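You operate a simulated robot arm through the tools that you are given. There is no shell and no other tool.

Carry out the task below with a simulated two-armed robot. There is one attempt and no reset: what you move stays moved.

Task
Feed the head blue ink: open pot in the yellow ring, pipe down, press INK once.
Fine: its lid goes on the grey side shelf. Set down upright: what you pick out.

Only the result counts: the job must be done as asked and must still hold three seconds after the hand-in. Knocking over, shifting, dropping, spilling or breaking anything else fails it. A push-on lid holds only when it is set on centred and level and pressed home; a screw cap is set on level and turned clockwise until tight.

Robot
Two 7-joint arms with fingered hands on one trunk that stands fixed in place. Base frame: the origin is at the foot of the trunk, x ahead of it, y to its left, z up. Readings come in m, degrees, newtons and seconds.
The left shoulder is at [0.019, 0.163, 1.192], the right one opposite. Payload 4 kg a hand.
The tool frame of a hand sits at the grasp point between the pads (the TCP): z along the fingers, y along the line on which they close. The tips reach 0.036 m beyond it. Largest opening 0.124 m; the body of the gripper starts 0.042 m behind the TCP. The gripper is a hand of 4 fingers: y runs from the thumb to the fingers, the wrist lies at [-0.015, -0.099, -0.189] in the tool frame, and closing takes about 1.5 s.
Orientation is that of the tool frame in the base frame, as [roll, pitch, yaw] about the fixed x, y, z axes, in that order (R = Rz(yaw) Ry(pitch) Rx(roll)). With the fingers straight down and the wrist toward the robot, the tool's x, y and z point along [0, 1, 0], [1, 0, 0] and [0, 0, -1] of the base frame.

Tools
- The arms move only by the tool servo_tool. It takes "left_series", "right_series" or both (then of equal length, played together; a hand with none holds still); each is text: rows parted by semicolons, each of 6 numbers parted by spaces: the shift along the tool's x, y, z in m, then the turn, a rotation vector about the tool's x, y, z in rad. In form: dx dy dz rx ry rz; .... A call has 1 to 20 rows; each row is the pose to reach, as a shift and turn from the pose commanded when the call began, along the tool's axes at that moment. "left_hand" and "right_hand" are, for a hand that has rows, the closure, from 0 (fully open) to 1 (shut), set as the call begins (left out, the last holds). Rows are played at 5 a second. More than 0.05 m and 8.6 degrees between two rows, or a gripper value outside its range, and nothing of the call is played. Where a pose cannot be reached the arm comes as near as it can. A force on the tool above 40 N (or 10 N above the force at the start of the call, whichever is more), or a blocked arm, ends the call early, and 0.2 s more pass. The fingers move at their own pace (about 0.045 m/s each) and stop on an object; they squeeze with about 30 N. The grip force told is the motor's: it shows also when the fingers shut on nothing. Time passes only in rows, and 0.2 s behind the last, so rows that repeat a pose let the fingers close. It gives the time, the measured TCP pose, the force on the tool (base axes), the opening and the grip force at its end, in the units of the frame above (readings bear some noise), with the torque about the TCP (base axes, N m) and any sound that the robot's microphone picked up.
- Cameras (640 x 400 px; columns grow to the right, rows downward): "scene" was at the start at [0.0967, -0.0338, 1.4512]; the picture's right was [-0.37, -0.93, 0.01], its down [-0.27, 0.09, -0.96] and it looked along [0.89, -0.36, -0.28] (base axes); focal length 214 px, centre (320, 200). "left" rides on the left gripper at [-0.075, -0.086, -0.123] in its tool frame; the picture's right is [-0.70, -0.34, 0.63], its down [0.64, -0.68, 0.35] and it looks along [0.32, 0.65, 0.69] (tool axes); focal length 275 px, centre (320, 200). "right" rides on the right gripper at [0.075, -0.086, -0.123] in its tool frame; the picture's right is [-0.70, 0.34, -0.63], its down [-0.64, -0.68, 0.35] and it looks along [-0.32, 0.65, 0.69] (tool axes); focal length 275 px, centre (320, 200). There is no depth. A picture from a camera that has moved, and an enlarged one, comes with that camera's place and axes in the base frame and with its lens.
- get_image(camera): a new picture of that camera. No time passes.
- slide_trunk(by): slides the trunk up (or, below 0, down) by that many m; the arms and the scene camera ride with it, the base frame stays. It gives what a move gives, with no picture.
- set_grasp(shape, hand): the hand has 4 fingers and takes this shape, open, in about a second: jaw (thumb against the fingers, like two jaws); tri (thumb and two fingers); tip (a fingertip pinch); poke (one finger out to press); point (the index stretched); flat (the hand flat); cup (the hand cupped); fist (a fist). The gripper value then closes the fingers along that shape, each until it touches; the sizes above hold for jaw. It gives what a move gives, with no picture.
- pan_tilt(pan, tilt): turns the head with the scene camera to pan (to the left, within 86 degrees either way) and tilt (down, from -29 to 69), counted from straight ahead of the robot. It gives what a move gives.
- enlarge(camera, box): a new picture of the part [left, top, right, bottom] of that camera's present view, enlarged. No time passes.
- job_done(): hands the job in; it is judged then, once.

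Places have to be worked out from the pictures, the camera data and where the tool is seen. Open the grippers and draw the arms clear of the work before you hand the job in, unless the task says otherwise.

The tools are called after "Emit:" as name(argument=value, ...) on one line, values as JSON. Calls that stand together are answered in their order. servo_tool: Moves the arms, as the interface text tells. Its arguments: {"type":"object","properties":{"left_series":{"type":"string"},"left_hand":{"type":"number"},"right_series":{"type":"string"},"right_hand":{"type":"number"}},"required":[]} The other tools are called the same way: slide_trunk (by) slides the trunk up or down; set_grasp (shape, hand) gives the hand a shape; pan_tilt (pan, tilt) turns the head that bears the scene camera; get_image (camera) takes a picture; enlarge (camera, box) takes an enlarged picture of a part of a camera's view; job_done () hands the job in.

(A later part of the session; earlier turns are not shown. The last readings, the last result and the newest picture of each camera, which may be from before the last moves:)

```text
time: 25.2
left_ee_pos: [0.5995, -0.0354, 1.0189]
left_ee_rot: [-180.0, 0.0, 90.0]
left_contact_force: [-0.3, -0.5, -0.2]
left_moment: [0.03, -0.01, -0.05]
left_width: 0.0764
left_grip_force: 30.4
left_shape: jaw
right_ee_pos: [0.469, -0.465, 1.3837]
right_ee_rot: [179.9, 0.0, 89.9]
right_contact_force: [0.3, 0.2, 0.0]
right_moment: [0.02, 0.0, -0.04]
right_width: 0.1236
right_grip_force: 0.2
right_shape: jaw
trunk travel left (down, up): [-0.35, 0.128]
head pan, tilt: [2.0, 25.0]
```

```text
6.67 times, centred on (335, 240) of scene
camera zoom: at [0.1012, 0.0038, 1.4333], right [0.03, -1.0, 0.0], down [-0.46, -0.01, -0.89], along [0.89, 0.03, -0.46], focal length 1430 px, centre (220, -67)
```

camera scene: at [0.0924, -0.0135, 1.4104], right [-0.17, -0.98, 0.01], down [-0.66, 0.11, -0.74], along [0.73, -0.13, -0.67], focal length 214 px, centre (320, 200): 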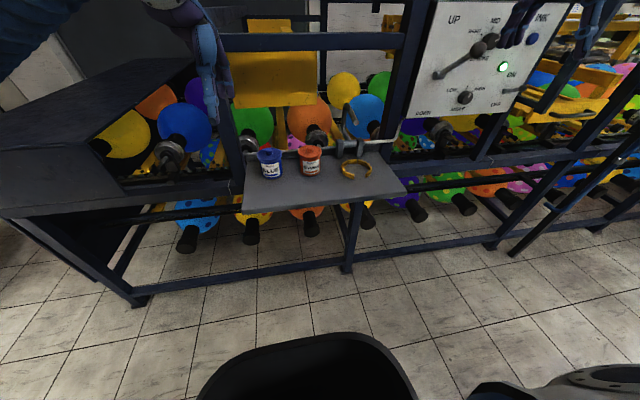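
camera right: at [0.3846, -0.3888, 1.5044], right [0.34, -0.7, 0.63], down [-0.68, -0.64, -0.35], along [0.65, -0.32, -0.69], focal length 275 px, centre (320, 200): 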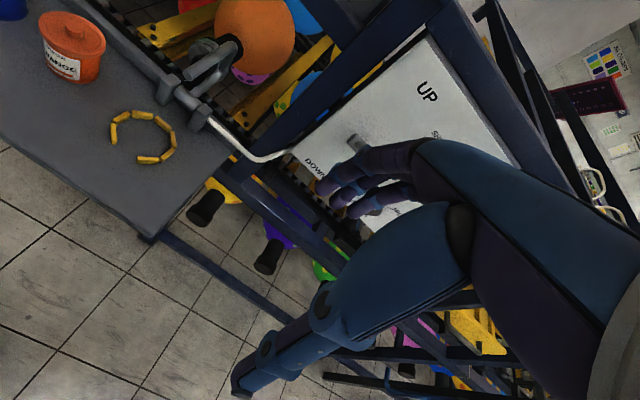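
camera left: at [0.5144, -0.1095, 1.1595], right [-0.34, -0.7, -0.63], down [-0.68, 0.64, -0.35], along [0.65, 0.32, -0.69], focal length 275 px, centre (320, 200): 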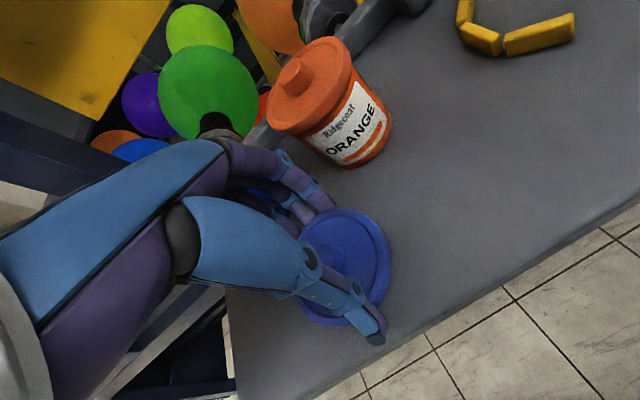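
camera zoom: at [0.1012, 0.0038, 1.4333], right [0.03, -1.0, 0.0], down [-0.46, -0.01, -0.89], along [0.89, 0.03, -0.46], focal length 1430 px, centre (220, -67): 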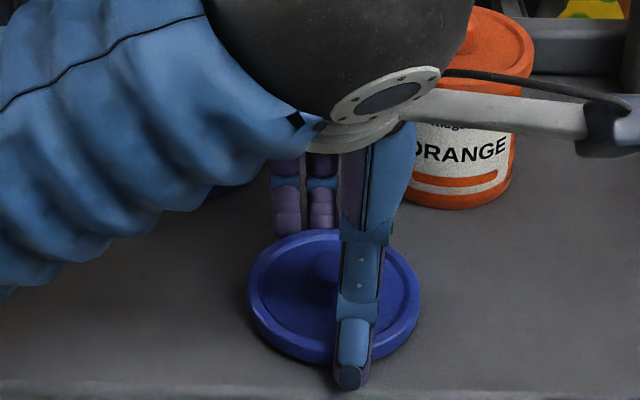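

Lid's front lower edge computes to about z 0.99, so there are still a few mm to go. Continuing.

Emit:
servo_tool(left_series="0 0 0.002 0 0 0; 0 0 0.002 0 0 0")

Emit:
servo_tool(left_series="0 0 0.0015 0 0 0; 0 0 0.0015 0 0 0")

Emit:
servo_tool(left_series="0 0 0.0015 0 0 0; 0 0 0.0015 0 0 0")

Emit:
enlarge(camera="scene", box=[290, 210, 380, 270])

```text
time: 25.9
left_ee_pos: [0.5994, -0.0363, 1.018]
left_ee_rot: [179.9, 0.0, 90.0]
left_contact_force: [0.0, -0.3, 2.6]
left_moment: [0.02, -0.2, 0.02]
left_width: 0.0764
left_grip_force: 29.9
left_shape: jaw
right_ee_pos: [0.4698, -0.4638, 1.3824]
right_ee_rot: [-180.0, -0.1, 90.0]
right_contact_force: [-0.4, 0.4, -0.1]
right_moment: [0.03, 0.0, 0.01]
right_width: 0.1236
right_grip_force: 0.0
right_shape: jaw
trunk travel left (down, up): [-0.35, 0.128]
head pan, tilt: [2.0, 25.0]
```

```text
time: 26.4
left_ee_pos: [0.5993, -0.0354, 1.0164]
left_ee_rot: [179.9, 0.1, 90.1]
left_contact_force: [3.9, 1.1, 17.2]
left_moment: [-0.02, -1.02, -0.01]
left_width: 0.0768
left_grip_force: 30.9
left_shape: jaw
right_ee_pos: [0.4686, -0.464, 1.3837]
right_ee_rot: [179.9, 0.0, 90.0]
right_contact_force: [0.7, 0.7, -0.1]
right_moment: [-0.01, -0.04, 0.01]
right_width: 0.1238
right_grip_force: 0.0
right_shape: jaw
trunk travel left (down, up): [-0.35, 0.128]
head pan, tilt: [2.0, 25.0]
```

```text
time: 27.1
left_ee_pos: [0.5993, -0.035, 1.0158]
left_ee_rot: [179.8, 0.1, 89.9]
left_contact_force: [5.7, -1.2, 30.8]
left_moment: [-0.16, -1.55, -0.02]
left_width: 0.0765
left_grip_force: 29.9
left_shape: jaw
right_ee_pos: [0.468, -0.4648, 1.3846]
right_ee_rot: [179.9, 0.0, 89.9]
right_contact_force: [-0.3, -0.7, 0.3]
right_moment: [0.0, 0.01, 0.02]
right_width: 0.1237
right_grip_force: 0.1
right_shape: jaw
trunk travel left (down, up): [-0.35, 0.128]
head pan, tilt: [2.0, 25.0]
```

```text
6.67 times, centred on (335, 240) of scene
camera zoom: at [0.0998, 0.0038, 1.4336], right [0.03, -1.0, 0.0], down [-0.46, -0.01, -0.89], along [0.89, 0.03, -0.46], focal length 1430 px, centre (220, -67)
```

zoom: 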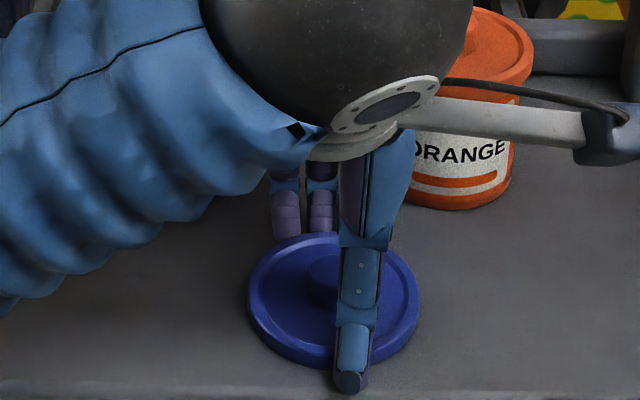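

The contact is on the far side (fingertips, ~31 N). I'll back off 3 mm to relieve it and then open the fingers only slightly (to about 0.095 m) to release the lid.

Emit:
servo_tool(left_series="0 0 -0.0015 0 0 0; 0 0 -0.0028 0 0 0; 0 0 -0.0028 0 0 0")

Emit:
servo_tool(left_series="0 0 0 0 0 0; 0 0 0 0 0 0; 0 0 0 0 0 0; 0 0 0 0 0 0; 0 0 0 0 0 0", left_hand=0.22)

Emit:
get_image(camera="left")

Emit:
enlarge(camera="scene", box=[290, 210, 380, 270])

```text
time: 27.9
left_ee_pos: [0.599, -0.0358, 1.0164]
left_ee_rot: [-180.0, -0.1, 90.1]
left_contact_force: [3.9, 0.7, 17.5]
left_moment: [-0.04, -0.99, 0.02]
left_width: 0.0762
left_grip_force: 29.6
left_shape: jaw
right_ee_pos: [0.469, -0.4652, 1.3836]
right_ee_rot: [-179.9, 0.0, 90.0]
right_contact_force: [-0.7, -0.4, 0.8]
right_moment: [-0.01, 0.01, -0.02]
right_width: 0.1237
right_grip_force: 0.0
right_shape: jaw
trunk travel left (down, up): [-0.35, 0.128]
head pan, tilt: [2.0, 25.0]
```

```text
time: 29.1
left_ee_pos: [0.5986, -0.0357, 1.0169]
left_ee_rot: [180.0, 0.0, 90.1]
left_contact_force: [-3.8, -0.7, 10.4]
left_moment: [-0.13, -0.46, -0.08]
left_width: 0.0926
left_grip_force: 0.1
left_shape: jaw
right_ee_pos: [0.4694, -0.4651, 1.3834]
right_ee_rot: [179.9, 0.0, 90.0]
right_contact_force: [-0.9, -0.6, 0.6]
right_moment: [-0.01, 0.0, 0.0]
right_width: 0.1237
right_grip_force: 0.0
right_shape: jaw
trunk travel left (down, up): [-0.35, 0.128]
head pan, tilt: [2.0, 25.0]
```

```text
taken
camera left: at [0.5127, -0.1106, 1.1396], right [-0.34, -0.7, -0.63], down [-0.68, 0.64, -0.35], along [0.65, 0.32, -0.69], focal length 275 px, centre (320, 200)
```

left: 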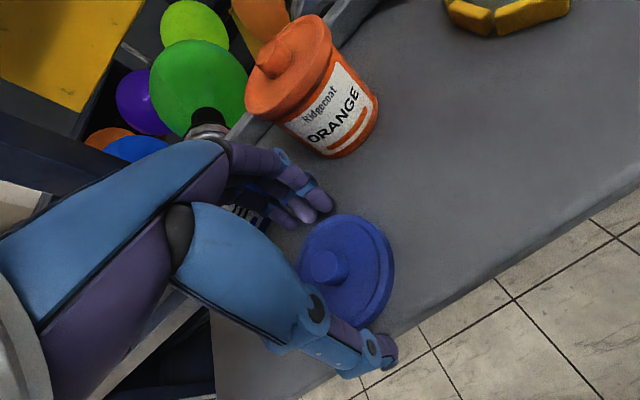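

```text
6.67 times, centred on (335, 240) of scene
camera zoom: at [0.1002, 0.0038, 1.4334], right [0.03, -1.0, 0.0], down [-0.46, -0.01, -0.89], along [0.89, 0.03, -0.46], focal length 1430 px, centre (220, -67)
```

zoom: 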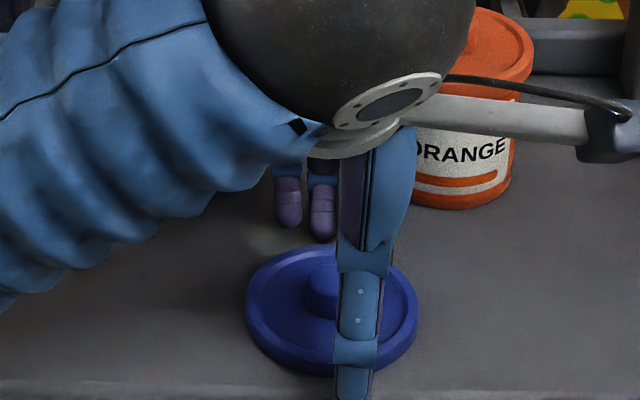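

The lid rests knob-up on the shelf and the fingers are free of it. I'll raise the left hand straight up, then back and to the left, clear of the work.

Emit:
servo_tool(left_series="0 0 -0.01 0 0 0; 0 0 -0.03 0 0 0; 0 0 -0.06 0 0 0; 0 0 -0.1 0 0 0; 0 0 -0.14 0 0 0; 0.02 -0.03 -0.17 0 0 0; 0.06 -0.06 -0.18 0 0 0; 0.1 -0.08 -0.19 0 0 0; 0.14 -0.1 -0.2 0 0 0; 0.18 -0.11 -0.21 0 0 0; 0.22 -0.12 -0.22 0 0 0")

Emit:
pan_tilt(pan=-8, tilt=30)

Emit:
get_image(camera="scene")

Emit:
enlarge(camera="scene", box=[230, 130, 430, 255])

```text
refused: row 7 steps farther than a row can; nothing moved
```

```text
time: 29.8
left_ee_pos: [0.6, -0.0363, 1.0168]
left_ee_rot: [180.0, -0.1, 89.9]
left_contact_force: [-3.6, -0.3, 9.1]
left_moment: [-0.05, -0.35, -0.03]
left_width: 0.0935
left_grip_force: 0.0
left_shape: jaw
right_ee_pos: [0.4693, -0.4637, 1.3838]
right_ee_rot: [-180.0, 0.0, 89.9]
right_contact_force: [0.3, -0.2, 0.6]
right_moment: [0.01, 0.0, 0.0]
right_width: 0.1237
right_grip_force: 0.0
right_shape: jaw
trunk travel left (down, up): [-0.35, 0.128]
head pan, tilt: [-8.0, 30.0]
```

```text
taken
camera scene: at [0.0975, -0.0119, 1.4255], right [-0.14, -0.99, 0.01], down [-0.53, 0.07, -0.85], along [0.84, -0.12, -0.53], focal length 214 px, centre (320, 200)
```

scene: 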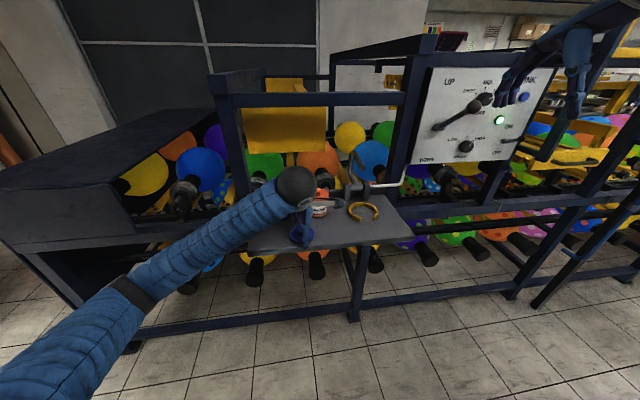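

```text
3.20 times, centred on (330, 192) of scene
camera zoom: at [0.0975, -0.0119, 1.4255], right [-0.14, -0.99, 0.01], down [-0.53, 0.07, -0.85], along [0.84, -0.12, -0.53], focal length 686 px, centre (288, 224)
```

zoom: 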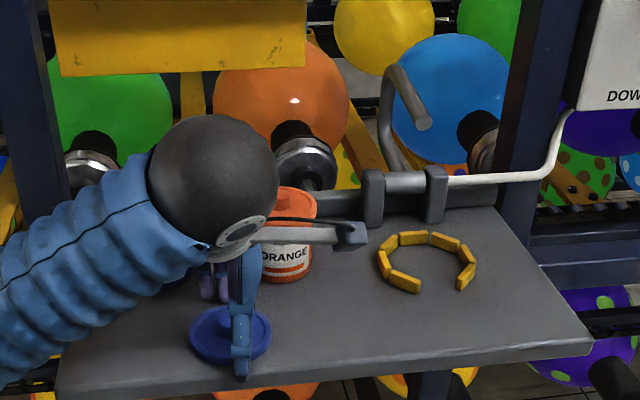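

One row was too long, so nothing moved. I'll re-send with smaller steps: straight up first, then back and left.

Emit:
servo_tool(left_series="0 0 -0.01 0 0 0; 0 0 -0.03 0 0 0; 0 0 -0.06 0 0 0; 0 0 -0.1 0 0 0; 0 0 -0.14 0 0 0; 0.02 -0.02 -0.17 0 0 0; 0.05 -0.04 -0.18 0 0 0; 0.08 -0.06 -0.19 0 0 0; 0.115 -0.08 -0.2 0 0 0; 0.15 -0.09 -0.21 0 0 0; 0.19 -0.1 -0.22 0 0 0; 0.22 -0.11 -0.22 0 0 0")

Emit:
enlarge(camera="scene", box=[230, 130, 430, 255])

Emit:
get_image(camera="left")

```text
time: 32.4
left_ee_pos: [0.4842, 0.1852, 1.2375]
left_ee_rot: [180.0, 0.2, 89.9]
left_contact_force: [0.2, 0.5, -0.8]
left_moment: [-0.01, 0.01, 0.02]
left_width: 0.0966
left_grip_force: 0.1
left_shape: jaw
right_ee_pos: [0.4694, -0.465, 1.3844]
right_ee_rot: [-179.9, 0.0, 89.9]
right_contact_force: [-1.3, 0.7, 0.4]
right_moment: [-0.03, -0.03, 0.0]
right_width: 0.1237
right_grip_force: 0.1
right_shape: jaw
trunk travel left (down, up): [-0.35, 0.128]
head pan, tilt: [-8.0, 30.0]
```

```text
3.20 times, centred on (330, 192) of scene
camera zoom: at [0.0979, -0.0109, 1.4255], right [-0.14, -0.99, 0.01], down [-0.53, 0.07, -0.85], along [0.84, -0.12, -0.53], focal length 686 px, centre (288, 224)
```

zoom: 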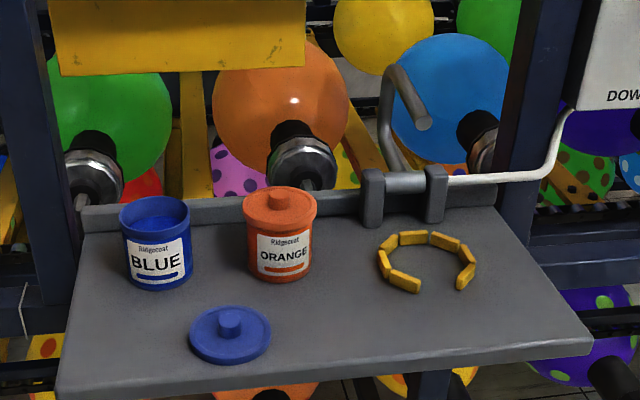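

```text
taken
camera left: at [0.3986, 0.111, 1.3605], right [-0.34, -0.7, -0.63], down [-0.68, 0.65, -0.35], along [0.65, 0.31, -0.69], focal length 275 px, centre (320, 200)
```

left: 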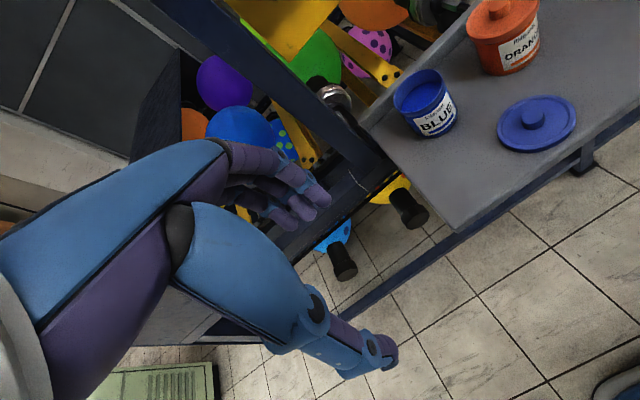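

The lid lies knob-up on the shelf and the open blue pot is at about (0.705, 0.037), rim near z 1.065. I'll open the left hand and come back over the pot at a safe height.

Emit:
servo_tool(left_series="-0.03 0.02 0.02 0 0 0; -0.06 0.04 0.04 0 0 0; -0.09 0.06 0.06 0 0 0; -0.12 0.08 0.075 0 0 0; -0.148 0.11 0.0875 0 0 0; -0.148 0.15 0.0875 0 0 0; -0.148 0.19 0.0875 0 0 0; -0.148 0.221 0.0875 0 0 0; -0.148 0.221 0.0875 0 0 0", left_hand=0)

Emit:
get_image(camera="left")

Emit:
enlarge(camera="scene", box=[240, 140, 360, 240])

```text
time: 34.4
left_ee_pos: [0.7114, 0.0383, 1.1487]
left_ee_rot: [-180.0, -0.1, 90.0]
left_contact_force: [-0.1, 0.7, -0.5]
left_moment: [0.01, -0.01, 0.01]
left_width: 0.1236
left_grip_force: 0.0
left_shape: jaw
right_ee_pos: [0.4692, -0.4642, 1.3831]
right_ee_rot: [180.0, 0.0, 90.0]
right_contact_force: [0.3, 0.5, -0.5]
right_moment: [0.0, -0.01, -0.03]
right_width: 0.1238
right_grip_force: 0.1
right_shape: jaw
trunk travel left (down, up): [-0.35, 0.128]
head pan, tilt: [-8.0, 30.0]
```

```text
taken
camera left: at [0.6246, -0.036, 1.2711], right [-0.34, -0.7, -0.63], down [-0.68, 0.64, -0.35], along [0.65, 0.32, -0.69], focal length 275 px, centre (320, 200)
```

left: 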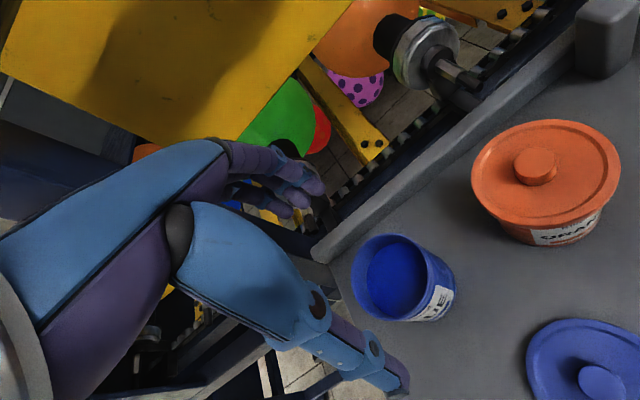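

```text
4.00 times, centred on (300, 190) of scene
camera zoom: at [0.0979, -0.0117, 1.4255], right [-0.14, -0.99, 0.01], down [-0.53, 0.07, -0.85], along [0.84, -0.12, -0.53], focal length 858 px, centre (400, 240)
```

zoom: 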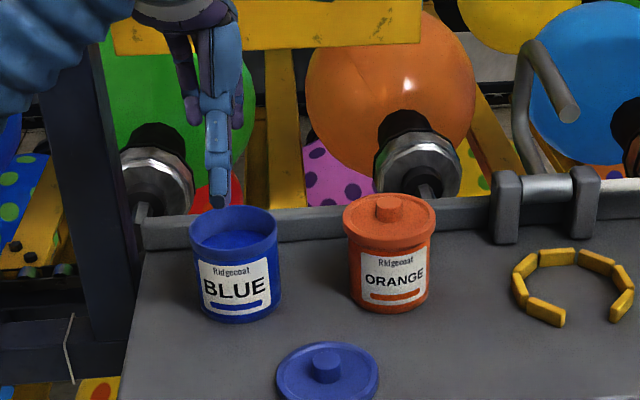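

The open pot's rim centre is at (0.705, 0.036, ~1.06). I'll descend to TCP z≈1.046 (tips ~2.5 cm above the shelf, palm above the rim), then check before closing.

Emit:
servo_tool(left_series="-0.002 -0.005 0.02 0 0 0; -0.002 -0.005 0.04 0 0 0; -0.002 -0.005 0.06 0 0 0; -0.002 -0.005 0.08 0 0 0; -0.002 -0.005 0.095 0 0 0; -0.002 -0.005 0.103 0 0 0; -0.002 -0.005 0.103 0 0 0")

Emit:
get_image(camera="left")

Emit:
enlarge(camera="scene", box=[240, 140, 360, 240])

```text
time: 36.0
left_ee_pos: [0.7042, 0.0354, 1.0452]
left_ee_rot: [-180.0, 0.0, 89.9]
left_contact_force: [0.0, 1.0, -0.5]
left_moment: [-0.04, 0.02, 0.01]
left_width: 0.1237
left_grip_force: 0.1
left_shape: jaw
right_ee_pos: [0.4707, -0.4642, 1.3819]
right_ee_rot: [-180.0, 0.0, 90.0]
right_contact_force: [-0.1, 0.0, -0.3]
right_moment: [0.02, -0.01, -0.03]
right_width: 0.1239
right_grip_force: 0.0
right_shape: jaw
trunk travel left (down, up): [-0.35, 0.128]
head pan, tilt: [-8.0, 30.0]
```

```text
taken
camera left: at [0.6179, -0.0405, 1.1682], right [-0.34, -0.7, -0.63], down [-0.68, 0.64, -0.35], along [0.65, 0.32, -0.69], focal length 275 px, centre (320, 200)
```

left: 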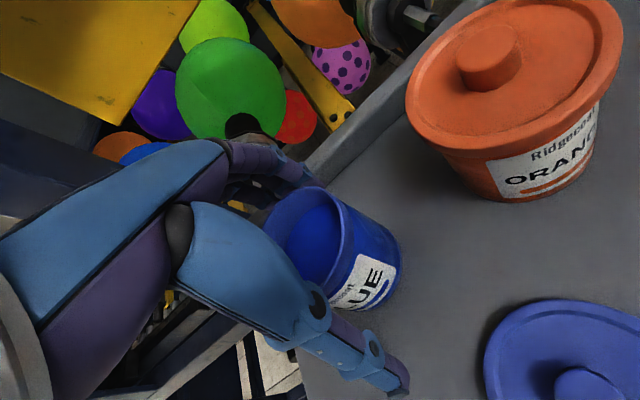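

```text
4.00 times, centred on (300, 190) of scene
camera zoom: at [0.0984, -0.012, 1.4255], right [-0.14, -0.99, 0.01], down [-0.53, 0.07, -0.84], along [0.84, -0.12, -0.53], focal length 858 px, centre (400, 240)
```

zoom: 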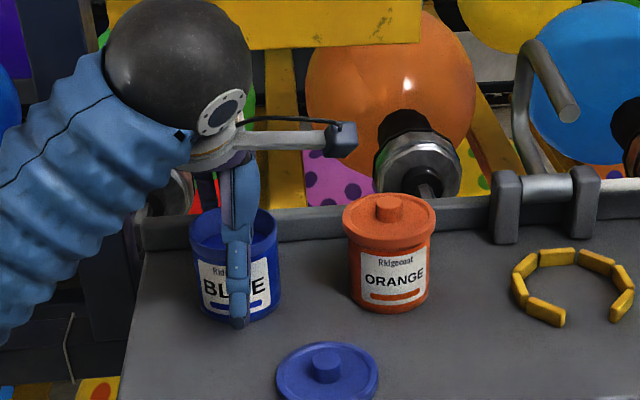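

The fingers straddle the pot without contact. Closing on it now.

Emit:
servo_tool(left_series="0 0 0 0 0 0; 0 0 0 0 0 0; 0 0 0 0 0 0; 0 0 0 0 0 0; 0 0 0 0 0 0; 0 0 0 0 0 0; 0 0 0 0 0 0; 0 0 0 0 0 0; 0 0 0 0 0 0", left_hand=1)

Emit:
get_image(camera="left")

Emit:
enlarge(camera="scene", box=[240, 140, 360, 240])

```text
time: 38.0
left_ee_pos: [0.704, 0.0344, 1.0462]
left_ee_rot: [-180.0, 0.0, 90.0]
left_contact_force: [1.6, -0.2, 7.3]
left_moment: [0.03, -0.53, -0.02]
left_width: 0.0867
left_grip_force: 30.1
left_shape: jaw
right_ee_pos: [0.4684, -0.4644, 1.3836]
right_ee_rot: [-180.0, 0.0, 90.0]
right_contact_force: [0.6, -0.6, 0.3]
right_moment: [-0.01, -0.01, -0.01]
right_width: 0.1236
right_grip_force: 0.0
right_shape: jaw
trunk travel left (down, up): [-0.35, 0.128]
head pan, tilt: [-8.0, 30.0]
```

```text
taken
camera left: at [0.6175, -0.0404, 1.1688], right [-0.34, -0.7, -0.63], down [-0.68, 0.64, -0.35], along [0.65, 0.32, -0.69], focal length 275 px, centre (320, 200)
```

left: 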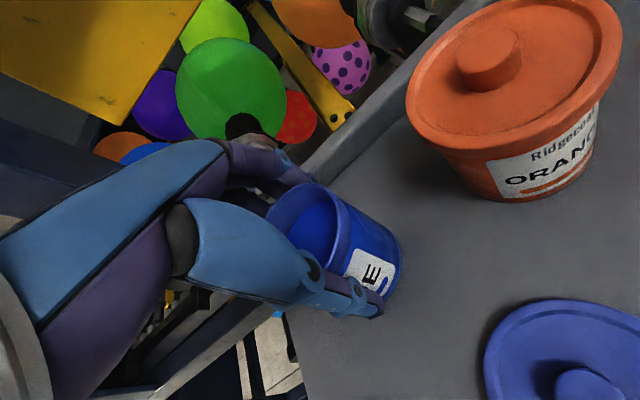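

```text
4.00 times, centred on (300, 190) of scene
camera zoom: at [0.0978, -0.012, 1.4255], right [-0.14, -0.99, 0.01], down [-0.53, 0.07, -0.85], along [0.84, -0.12, -0.53], focal length 858 px, centre (400, 240)
```

zoom: 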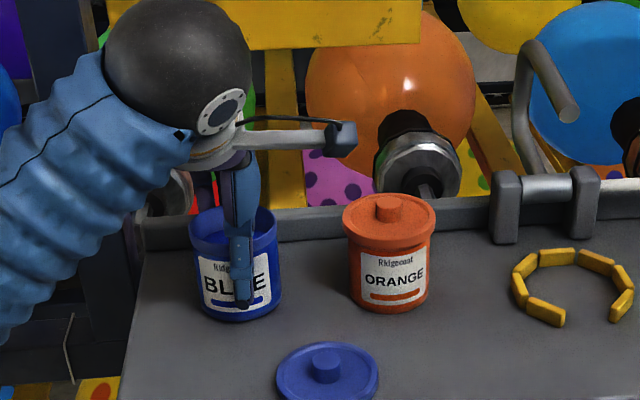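

Grip registers 30 N around the pot. Test lift of 1.5 cm to check for slip or tilt.

Emit:
servo_tool(left_series="0 0 -0.003 0 0 0; 0 0 -0.006 0 0 0; 0 0 -0.01 0 0 0; 0 0 -0.015 0 0 0; 0 0 -0.015 0 0 0")

Emit:
get_image(camera="left")

Emit:
enlarge(camera="scene", box=[240, 140, 360, 240])

```text
time: 39.2
left_ee_pos: [0.7043, 0.0343, 1.0606]
left_ee_rot: [-179.9, 0.0, 90.0]
left_contact_force: [-0.8, -0.5, -1.7]
left_moment: [0.0, -0.02, -0.04]
left_width: 0.0869
left_grip_force: 30.1
left_shape: jaw
right_ee_pos: [0.4699, -0.4652, 1.3828]
right_ee_rot: [-180.0, 0.0, 90.0]
right_contact_force: [-1.0, -0.7, 0.7]
right_moment: [-0.01, -0.03, -0.04]
right_width: 0.1239
right_grip_force: 0.1
right_shape: jaw
trunk travel left (down, up): [-0.35, 0.128]
head pan, tilt: [-8.0, 30.0]
```

```text
taken
camera left: at [0.6193, -0.0401, 1.1827], right [-0.34, -0.7, -0.63], down [-0.68, 0.64, -0.35], along [0.65, 0.32, -0.69], focal length 275 px, centre (320, 200)
```

left: 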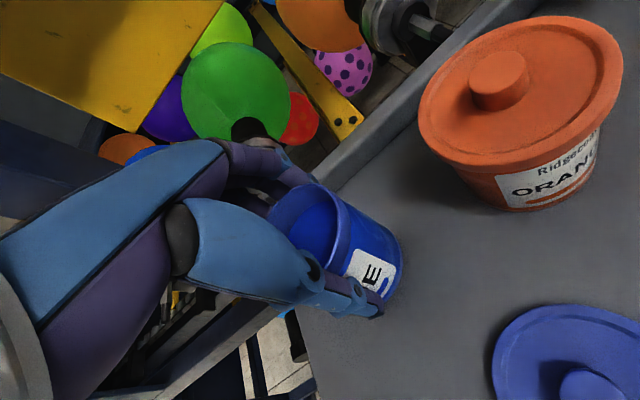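

```text
4.00 times, centred on (300, 190) of scene
camera zoom: at [0.0986, -0.0118, 1.4254], right [-0.14, -0.99, 0.01], down [-0.53, 0.07, -0.84], along [0.84, -0.12, -0.53], focal length 858 px, centre (400, 240)
```

zoom: 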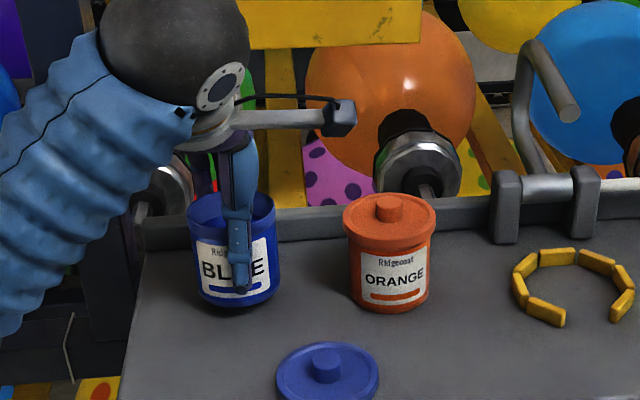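

The pot lifts level and weighs little. But the raised pipe's tip triangulates to about (0.737, -0.249, 1.134), so with this hand yaw the fingers would hit it over the ring. I'll set the pot back and regrasp with the fingers along y and the hand leaning back toward the robot.

Emit:
servo_tool(left_series="0 0 0.004 0 0 0; 0 0 0.008 0 0 0; 0 0 0.012 0 0 0; 0 0 0.0135 0 0 0; 0 0 0.0135 0 0 0")

Emit:
enlarge(camera="scene", box=[260, 170, 320, 230])

```text
time: 40.4
left_ee_pos: [0.7055, 0.0348, 1.0475]
left_ee_rot: [180.0, 0.0, 90.1]
left_contact_force: [-0.3, -0.4, -3.0]
left_moment: [-0.01, 0.02, -0.03]
left_width: 0.0869
left_grip_force: 29.6
left_shape: jaw
right_ee_pos: [0.4692, -0.4641, 1.3831]
right_ee_rot: [-180.0, 0.0, 90.0]
right_contact_force: [0.4, 0.7, 0.4]
right_moment: [0.0, 0.0, -0.01]
right_width: 0.1238
right_grip_force: 0.0
right_shape: jaw
trunk travel left (down, up): [-0.35, 0.128]
head pan, tilt: [-8.0, 30.0]
```

```text
6.67 times, centred on (290, 200) of scene
camera zoom: at [0.0985, -0.0119, 1.4254], right [-0.14, -0.99, 0.01], down [-0.53, 0.07, -0.84], along [0.84, -0.12, -0.53], focal length 1430 px, centre (520, 200)
```

zoom: 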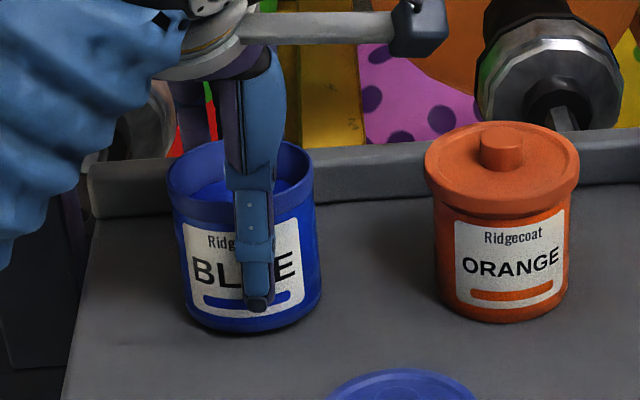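

Still hanging just above (no support force). Lowering 1.5 mm more at a time until it bears, then releasing.

Emit:
servo_tool(left_series="0 0 0.0015 0 0 0; 0 0 0.0015 0 0 0")

Emit:
servo_tool(left_series="0 0 0.001 0 0 0; 0 0 0.001 0 0 0")

```text
time: 41.0
left_ee_pos: [0.7056, 0.0345, 1.0469]
left_ee_rot: [180.0, 0.0, 90.0]
left_contact_force: [-0.2, 0.1, 4.6]
left_moment: [0.04, -0.25, 0.04]
left_width: 0.0868
left_grip_force: 29.9
left_shape: jaw
right_ee_pos: [0.4707, -0.4642, 1.3835]
right_ee_rot: [-180.0, 0.0, 90.0]
right_contact_force: [0.5, -0.6, -1.1]
right_moment: [0.05, 0.02, 0.02]
right_width: 0.1235
right_grip_force: 0.1
right_shape: jaw
trunk travel left (down, up): [-0.35, 0.128]
head pan, tilt: [-8.0, 30.0]
```

```text
time: 41.6
left_ee_pos: [0.7042, 0.0344, 1.0469]
left_ee_rot: [179.9, 0.1, 90.1]
left_contact_force: [-1.5, 1.1, 13.3]
left_moment: [0.09, -0.53, 0.03]
left_width: 0.0869
left_grip_force: 30.5
left_shape: jaw
right_ee_pos: [0.4697, -0.4648, 1.3837]
right_ee_rot: [179.9, -0.1, 90.0]
right_contact_force: [0.5, -0.2, -0.5]
right_moment: [0.02, 0.02, 0.02]
right_width: 0.1235
right_grip_force: 0.0
right_shape: jaw
trunk travel left (down, up): [-0.35, 0.128]
head pan, tilt: [-8.0, 30.0]
```

The pot bears on the shelf. I'll release fully, then rise straight up 11 cm.

Emit:
servo_tool(left_series="0 0 -0.001 0 0 0; 0 0 -0.001 0 0 0; 0 0 -0.001 0 0 0; 0 0 -0.001 0 0 0; 0 0 -0.001 0 0 0; 0 0 -0.001 0 0 0; 0 0 -0.001 0 0 0", left_hand=0)

Emit:
servo_tool(left_series="0 0 -0.02 0 0 0; 0 0 -0.05 0 0 0; 0 0 -0.08 0 0 0; 0 0 -0.11 0 0 0; 0 -0.04 -0.13 0 0 0; 0 -0.08 -0.15 0 0 0; 0 -0.1 -0.15 0 0 0")

Emit:
enlarge(camera="scene", box=[240, 140, 400, 240])

```text
time: 43.2
left_ee_pos: [0.707, 0.0353, 1.0455]
left_ee_rot: [180.0, 0.0, 90.0]
left_contact_force: [0.0, 0.0, 0.0]
left_moment: [0.02, 0.0, 0.01]
left_width: 0.1237
left_grip_force: 0.0
left_shape: jaw
right_ee_pos: [0.4698, -0.465, 1.3832]
right_ee_rot: [-179.9, 0.0, 90.0]
right_contact_force: [-0.2, 0.5, 0.9]
right_moment: [0.01, 0.0, 0.01]
right_width: 0.1239
right_grip_force: 0.1
right_shape: jaw
trunk travel left (down, up): [-0.35, 0.128]
head pan, tilt: [-8.0, 30.0]
```

```text
time: 44.8
left_ee_pos: [0.6053, 0.0356, 1.1961]
left_ee_rot: [180.0, 0.2, 90.1]
left_contact_force: [0.5, -0.5, 0.0]
left_moment: [0.0, 0.02, 0.02]
left_width: 0.1236
left_grip_force: 0.1
left_shape: jaw
right_ee_pos: [0.4684, -0.4652, 1.3833]
right_ee_rot: [180.0, 0.0, 89.8]
right_contact_force: [-0.5, 0.2, -0.9]
right_moment: [-0.03, 0.01, 0.02]
right_width: 0.1236
right_grip_force: 0.0
right_shape: jaw
trunk travel left (down, up): [-0.35, 0.128]
head pan, tilt: [-8.0, 30.0]
```

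```text
4.00 times, centred on (320, 190) of scene
camera zoom: at [0.0984, -0.0115, 1.4254], right [-0.14, -0.99, 0.01], down [-0.53, 0.07, -0.84], along [0.84, -0.12, -0.53], focal length 858 px, centre (320, 240)
```

zoom: 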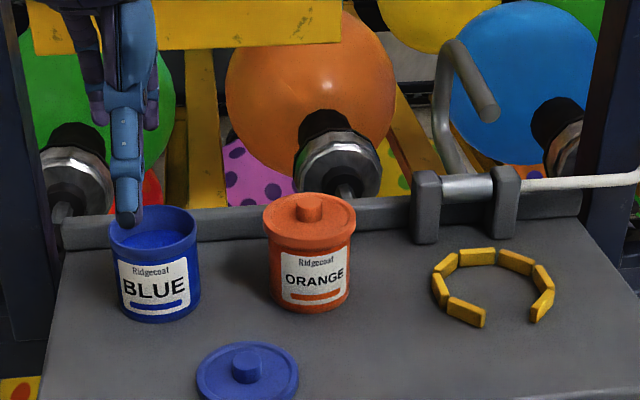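

The pot stands at its place again. Now I'll yaw the left hand by -90° (about tool z) above the front area so that the fingers close along y.

Emit:
servo_tool(left_series="0 0 -0.01 0 0 0.14; 0 0 -0.02 0 0 0.28; 0 0 -0.02 0 0 0.42; 0 0 -0.02 0 0 0.56; 0 0 -0.02 0 0 0.7; 0 0 -0.02 0 0 0.84; 0 0 -0.02 0 0 0.98; 0 0 -0.02 0 0 1.12; 0 0 -0.02 0 0 1.26; 0 0 -0.02 0 0 1.4; 0 0 -0.02 0 0 1.5; 0 0 -0.02 0 0 1.571; 0 0 -0.02 0 0 1.571")

Emit:
get_image(camera="scene")

Emit:
get_image(camera="left")

```text
time: 47.6
left_ee_pos: [0.6051, 0.0356, 1.2151]
left_ee_rot: [179.9, 0.0, 0.0]
left_contact_force: [-0.2, 0.3, 0.3]
left_moment: [0.01, 0.01, -0.02]
left_width: 0.1237
left_grip_force: 0.1
left_shape: jaw
right_ee_pos: [0.4699, -0.4649, 1.3841]
right_ee_rot: [-179.9, 0.0, 90.0]
right_contact_force: [-0.4, 0.5, 0.0]
right_moment: [-0.02, 0.02, 0.02]
right_width: 0.1238
right_grip_force: 0.0
right_shape: jaw
trunk travel left (down, up): [-0.35, 0.128]
head pan, tilt: [-8.0, 30.0]
```

```text
taken
camera scene: at [0.0983, -0.0118, 1.4255], right [-0.14, -0.99, 0.01], down [-0.53, 0.07, -0.85], along [0.84, -0.12, -0.53], focal length 214 px, centre (320, 200)
```

scene: 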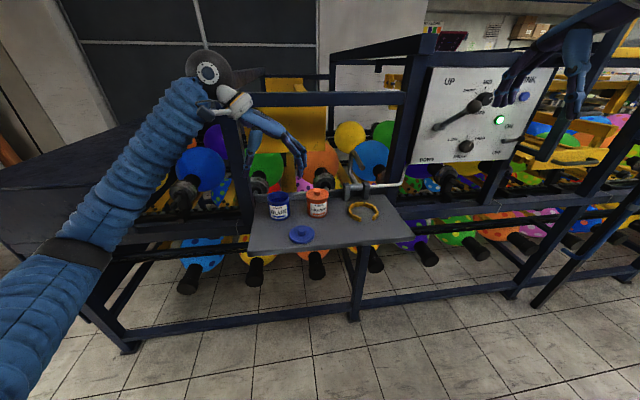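

```text
taken
camera left: at [0.5301, 0.1218, 1.3377], right [-0.7, 0.34, -0.63], down [0.65, 0.68, -0.35], along [0.32, -0.65, -0.69], focal length 275 px, centre (320, 200)
```

left: 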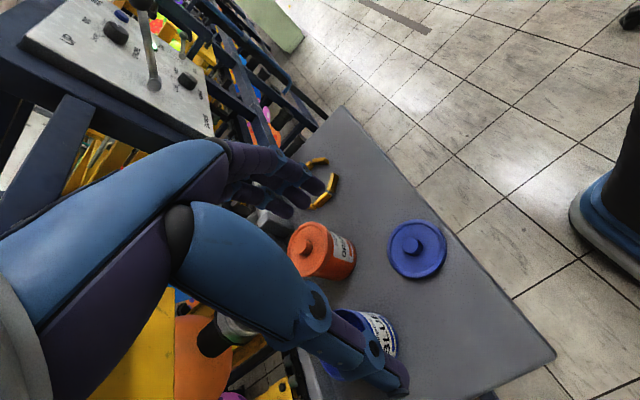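

Orientation reached exactly. Now I'll tilt the hand back 0.4 rad (top toward the robot), narrow the opening a little for clearance to the orange pot, and move above the blue pot.

Emit:
servo_tool(left_series="0 0 0 0 0.13 0; 0.02 0 0.015 0 0.27 0; 0.05 0 0.03 0 0.4 0; 0.08 0 0.05 0 0.4 0; 0.096 0 0.07 0 0.4 0; 0.096 0 0.075 0 0.4 0; 0.096 0 0.075 0 0.4 0", left_hand=0.15)

Emit:
enlarge(camera="scene", box=[200, 60, 400, 240])

Emit:
get_image(camera="left")

```text
time: 49.2
left_ee_pos: [0.7026, 0.0329, 1.1392]
left_ee_rot: [-179.9, -22.8, 0.0]
left_contact_force: [-0.5, -0.5, -0.7]
left_moment: [0.01, 0.02, 0.0]
left_width: 0.1055
left_grip_force: 0.0
left_shape: jaw
right_ee_pos: [0.4708, -0.4649, 1.383]
right_ee_rot: [-180.0, 0.0, 89.9]
right_contact_force: [-0.7, -0.7, 0.2]
right_moment: [-0.02, 0.0, -0.01]
right_width: 0.1237
right_grip_force: 0.0
right_shape: jaw
trunk travel left (down, up): [-0.35, 0.128]
head pan, tilt: [-8.0, 30.0]
```

```text
2.22 times, centred on (300, 150) of scene
camera zoom: at [0.0986, -0.0118, 1.4254], right [-0.14, -0.99, 0.01], down [-0.53, 0.07, -0.84], along [0.84, -0.12, -0.53], focal length 477 px, centre (364, 311)
```

zoom: 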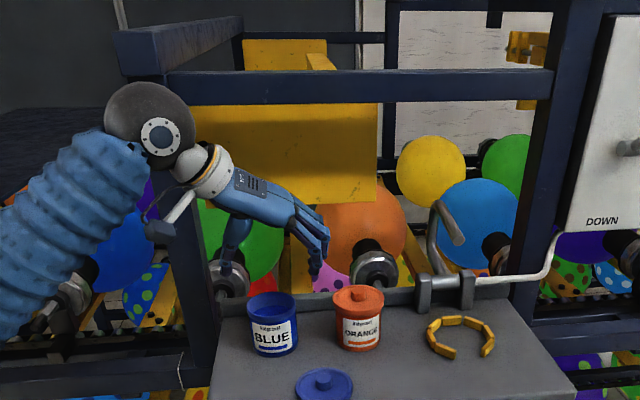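

```text
taken
camera left: at [0.5844, 0.1198, 1.2234], right [-0.4, 0.34, -0.85], down [0.73, 0.68, -0.07], along [0.56, -0.65, -0.51], focal length 275 px, centre (320, 200)
```

left: 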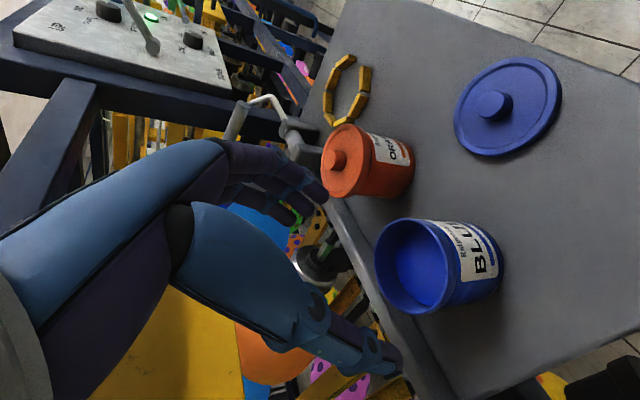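

The hand is tilted back over the pot as wanted. I'll descend vertically to TCP z≈1.052, nudging +4 mm in y to centre on the pot.

Emit:
servo_tool(left_series="-0.008 -0.004 0.018 0 0 0; -0.016 -0.004 0.036 0 0 0; -0.024 -0.004 0.054 0 0 0; -0.031 -0.004 0.07 0 0 0; -0.0355 -0.004 0.0794 0 0 0; -0.0355 -0.004 0.0794 0 0 0")

Emit:
enlarge(camera="scene", box=[220, 120, 360, 240])

Emit:
get_image(camera="left")

```text
time: 50.6
left_ee_pos: [0.6995, 0.04, 1.0533]
left_ee_rot: [179.9, -22.8, 0.0]
left_contact_force: [0.1, 0.1, -0.2]
left_moment: [-0.01, -0.01, 0.04]
left_width: 0.1055
left_grip_force: 0.0
left_shape: jaw
right_ee_pos: [0.4701, -0.4648, 1.3828]
right_ee_rot: [-180.0, -0.1, 90.0]
right_contact_force: [-0.2, -0.2, -0.1]
right_moment: [0.0, -0.03, 0.02]
right_width: 0.124
right_grip_force: 0.1
right_shape: jaw
trunk travel left (down, up): [-0.35, 0.128]
head pan, tilt: [-8.0, 30.0]
```

```text
3.33 times, centred on (290, 180) of scene
camera zoom: at [0.0984, -0.0118, 1.4255], right [-0.14, -0.99, 0.01], down [-0.53, 0.07, -0.84], along [0.84, -0.12, -0.53], focal length 715 px, centre (420, 267)
```

zoom: 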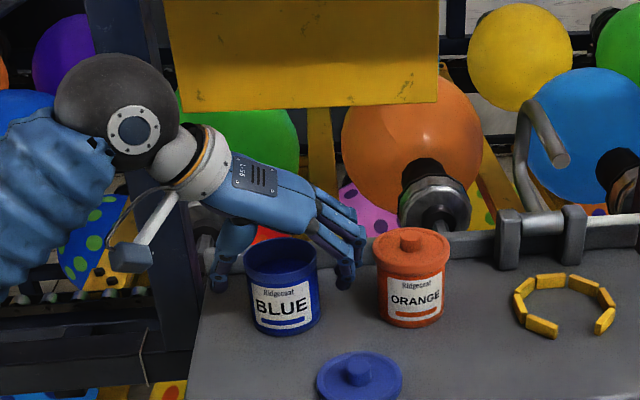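

```text
taken
camera left: at [0.5813, 0.1252, 1.1378], right [-0.4, 0.34, -0.85], down [0.73, 0.68, -0.07], along [0.56, -0.65, -0.51], focal length 275 px, centre (320, 200)
```

left: 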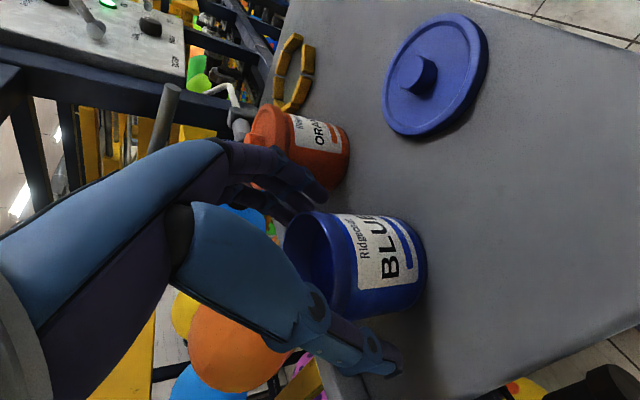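

The two views disagree by about 1 cm on the pot's centre relative to the hand, so I'll enlarge the wrist view before closing.

Emit:
enlarge(camera="left", box=[220, 150, 460, 390])

Emit:
enlarge(camera="scene", box=[255, 160, 335, 230])

```text
1.67 times, centred on (340, 270) of left
camera zoom: at [0.5813, 0.1252, 1.1378], right [-0.4, 0.34, -0.85], down [0.73, 0.68, -0.07], along [0.56, -0.65, -0.51], focal length 459 px, centre (287, 83)
```

zoom: 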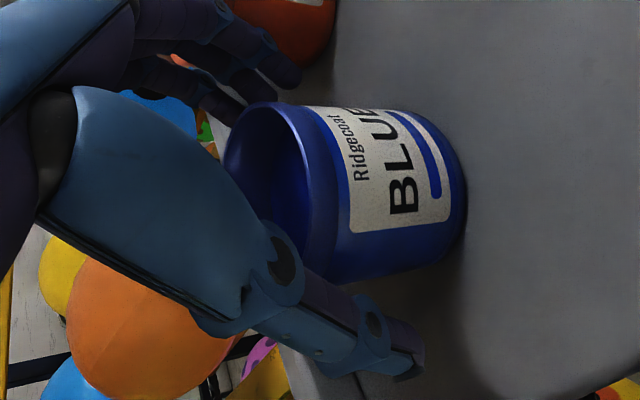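

```text
5.71 times, centred on (295, 195) of scene
camera zoom: at [0.0984, -0.0118, 1.4255], right [-0.14, -0.99, 0.01], down [-0.53, 0.07, -0.84], along [0.84, -0.12, -0.53], focal length 1226 px, centre (463, 229)
```

zoom: 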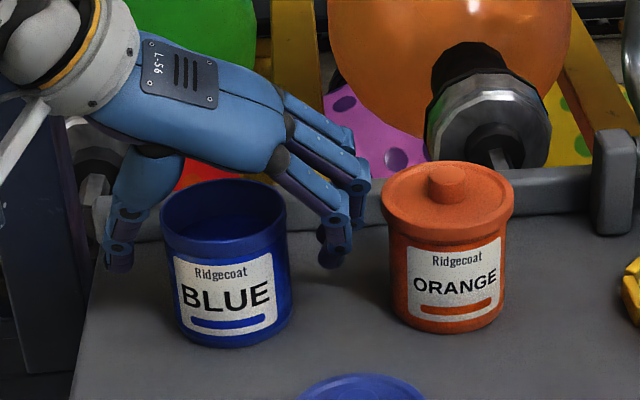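

Consistent now: pot centre about (0.707, 0.0425), rim z≈1.055, height ≈7 cm. I'll lower 6 mm, nudge 2 mm, and close on the pot.

Emit:
servo_tool(left_series="-0.0005 -0.002 0.0063 0 0 0; -0.0005 -0.002 0.0063 0 0 0")

Emit:
servo_tool(left_series="0 0 0 0 0 0; 0 0 0 0 0 0; 0 0 0 0 0 0; 0 0 0 0 0 0; 0 0 0 0 0 0; 0 0 0 0 0 0; 0 0 0 0 0 0; 0 0 0 0 0 0; 0 0 0 0 0 0", left_hand=1)

Emit:
enlarge(camera="scene", box=[255, 160, 335, 230])

Emit:
get_image(camera="left")

```text
time: 51.2
left_ee_pos: [0.7002, 0.0415, 1.0476]
left_ee_rot: [179.9, -22.9, 0.1]
left_contact_force: [-0.6, -0.7, -0.1]
left_moment: [0.02, -0.01, -0.04]
left_width: 0.1057
left_grip_force: 0.1
left_shape: jaw
right_ee_pos: [0.4698, -0.4652, 1.3838]
right_ee_rot: [179.9, 0.0, 90.0]
right_contact_force: [-0.2, 0.9, -0.1]
right_moment: [-0.04, 0.01, 0.01]
right_width: 0.1238
right_grip_force: 0.1
right_shape: jaw
trunk travel left (down, up): [-0.35, 0.128]
head pan, tilt: [-8.0, 30.0]
```

```text
time: 53.2
left_ee_pos: [0.6998, 0.0422, 1.0475]
left_ee_rot: [-179.9, -22.9, -0.1]
left_contact_force: [-1.5, 2.6, 6.3]
left_moment: [-0.18, -0.02, 0.01]
left_width: 0.0834
left_grip_force: 29.5
left_shape: jaw
right_ee_pos: [0.4694, -0.4657, 1.3835]
right_ee_rot: [180.0, 0.0, 90.0]
right_contact_force: [0.4, -0.2, 0.1]
right_moment: [-0.02, -0.01, 0.03]
right_width: 0.1236
right_grip_force: 0.1
right_shape: jaw
trunk travel left (down, up): [-0.35, 0.128]
head pan, tilt: [-8.0, 30.0]
```

```text
5.71 times, centred on (295, 195) of scene
camera zoom: at [0.0978, -0.0116, 1.4255], right [-0.14, -0.99, 0.01], down [-0.53, 0.07, -0.85], along [0.84, -0.12, -0.53], focal length 1226 px, centre (463, 229)
```

zoom: 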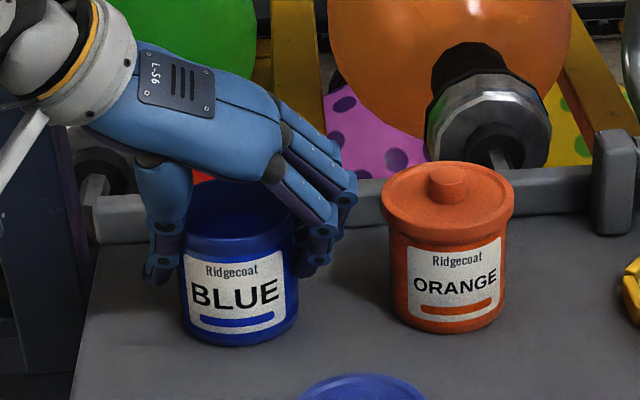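

```text
taken
camera left: at [0.5829, 0.1276, 1.1318], right [-0.39, 0.34, -0.86], down [0.73, 0.68, -0.07], along [0.56, -0.65, -0.51], focal length 275 px, centre (320, 200)
```

left: 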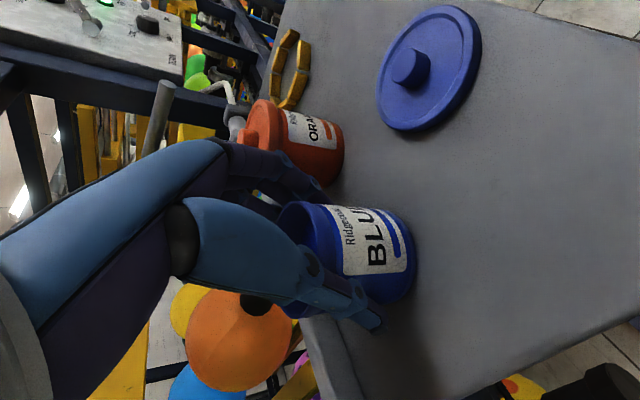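

Grip is at 30 N, with the pot still level. Test lift of 1.5 cm.

Emit:
servo_tool(left_series="0.0012 0 -0.0028 0 0 0; 0.0023 0 -0.0055 0 0 0; 0.0039 0 -0.0092 0 0 0; 0.0058 0 -0.0138 0 0 0; 0.0058 0 -0.0138 0 0 0")

Emit:
enlarge(camera="scene", box=[255, 160, 335, 230])

Emit:
get_image(camera="left")

```text
time: 54.4
left_ee_pos: [0.7002, 0.0424, 1.062]
left_ee_rot: [180.0, -22.9, 0.0]
left_contact_force: [-0.2, -0.2, -1.7]
left_moment: [0.0, 0.01, 0.01]
left_width: 0.0835
left_grip_force: 29.6
left_shape: jaw
right_ee_pos: [0.4706, -0.464, 1.3833]
right_ee_rot: [-180.0, -0.1, 90.1]
right_contact_force: [1.4, 0.4, 0.2]
right_moment: [-0.03, -0.01, 0.02]
right_width: 0.1239
right_grip_force: 0.1
right_shape: jaw
trunk travel left (down, up): [-0.35, 0.128]
head pan, tilt: [-8.0, 30.0]
```

```text
5.71 times, centred on (295, 195) of scene
camera zoom: at [0.0986, -0.0118, 1.4254], right [-0.14, -0.99, 0.01], down [-0.53, 0.07, -0.84], along [0.84, -0.12, -0.53], focal length 1226 px, centre (463, 229)
```

zoom: 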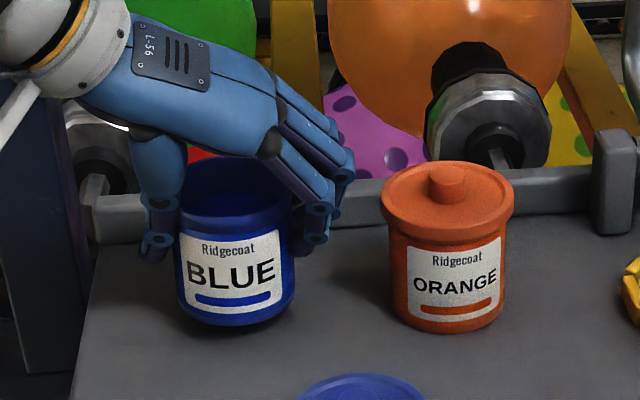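

```text
taken
camera left: at [0.5838, 0.1286, 1.1463], right [-0.4, 0.34, -0.85], down [0.73, 0.68, -0.07], along [0.56, -0.65, -0.51], focal length 275 px, centre (320, 200)
```

left: 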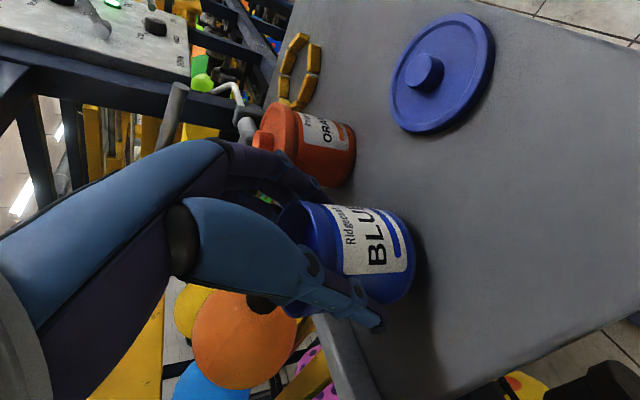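

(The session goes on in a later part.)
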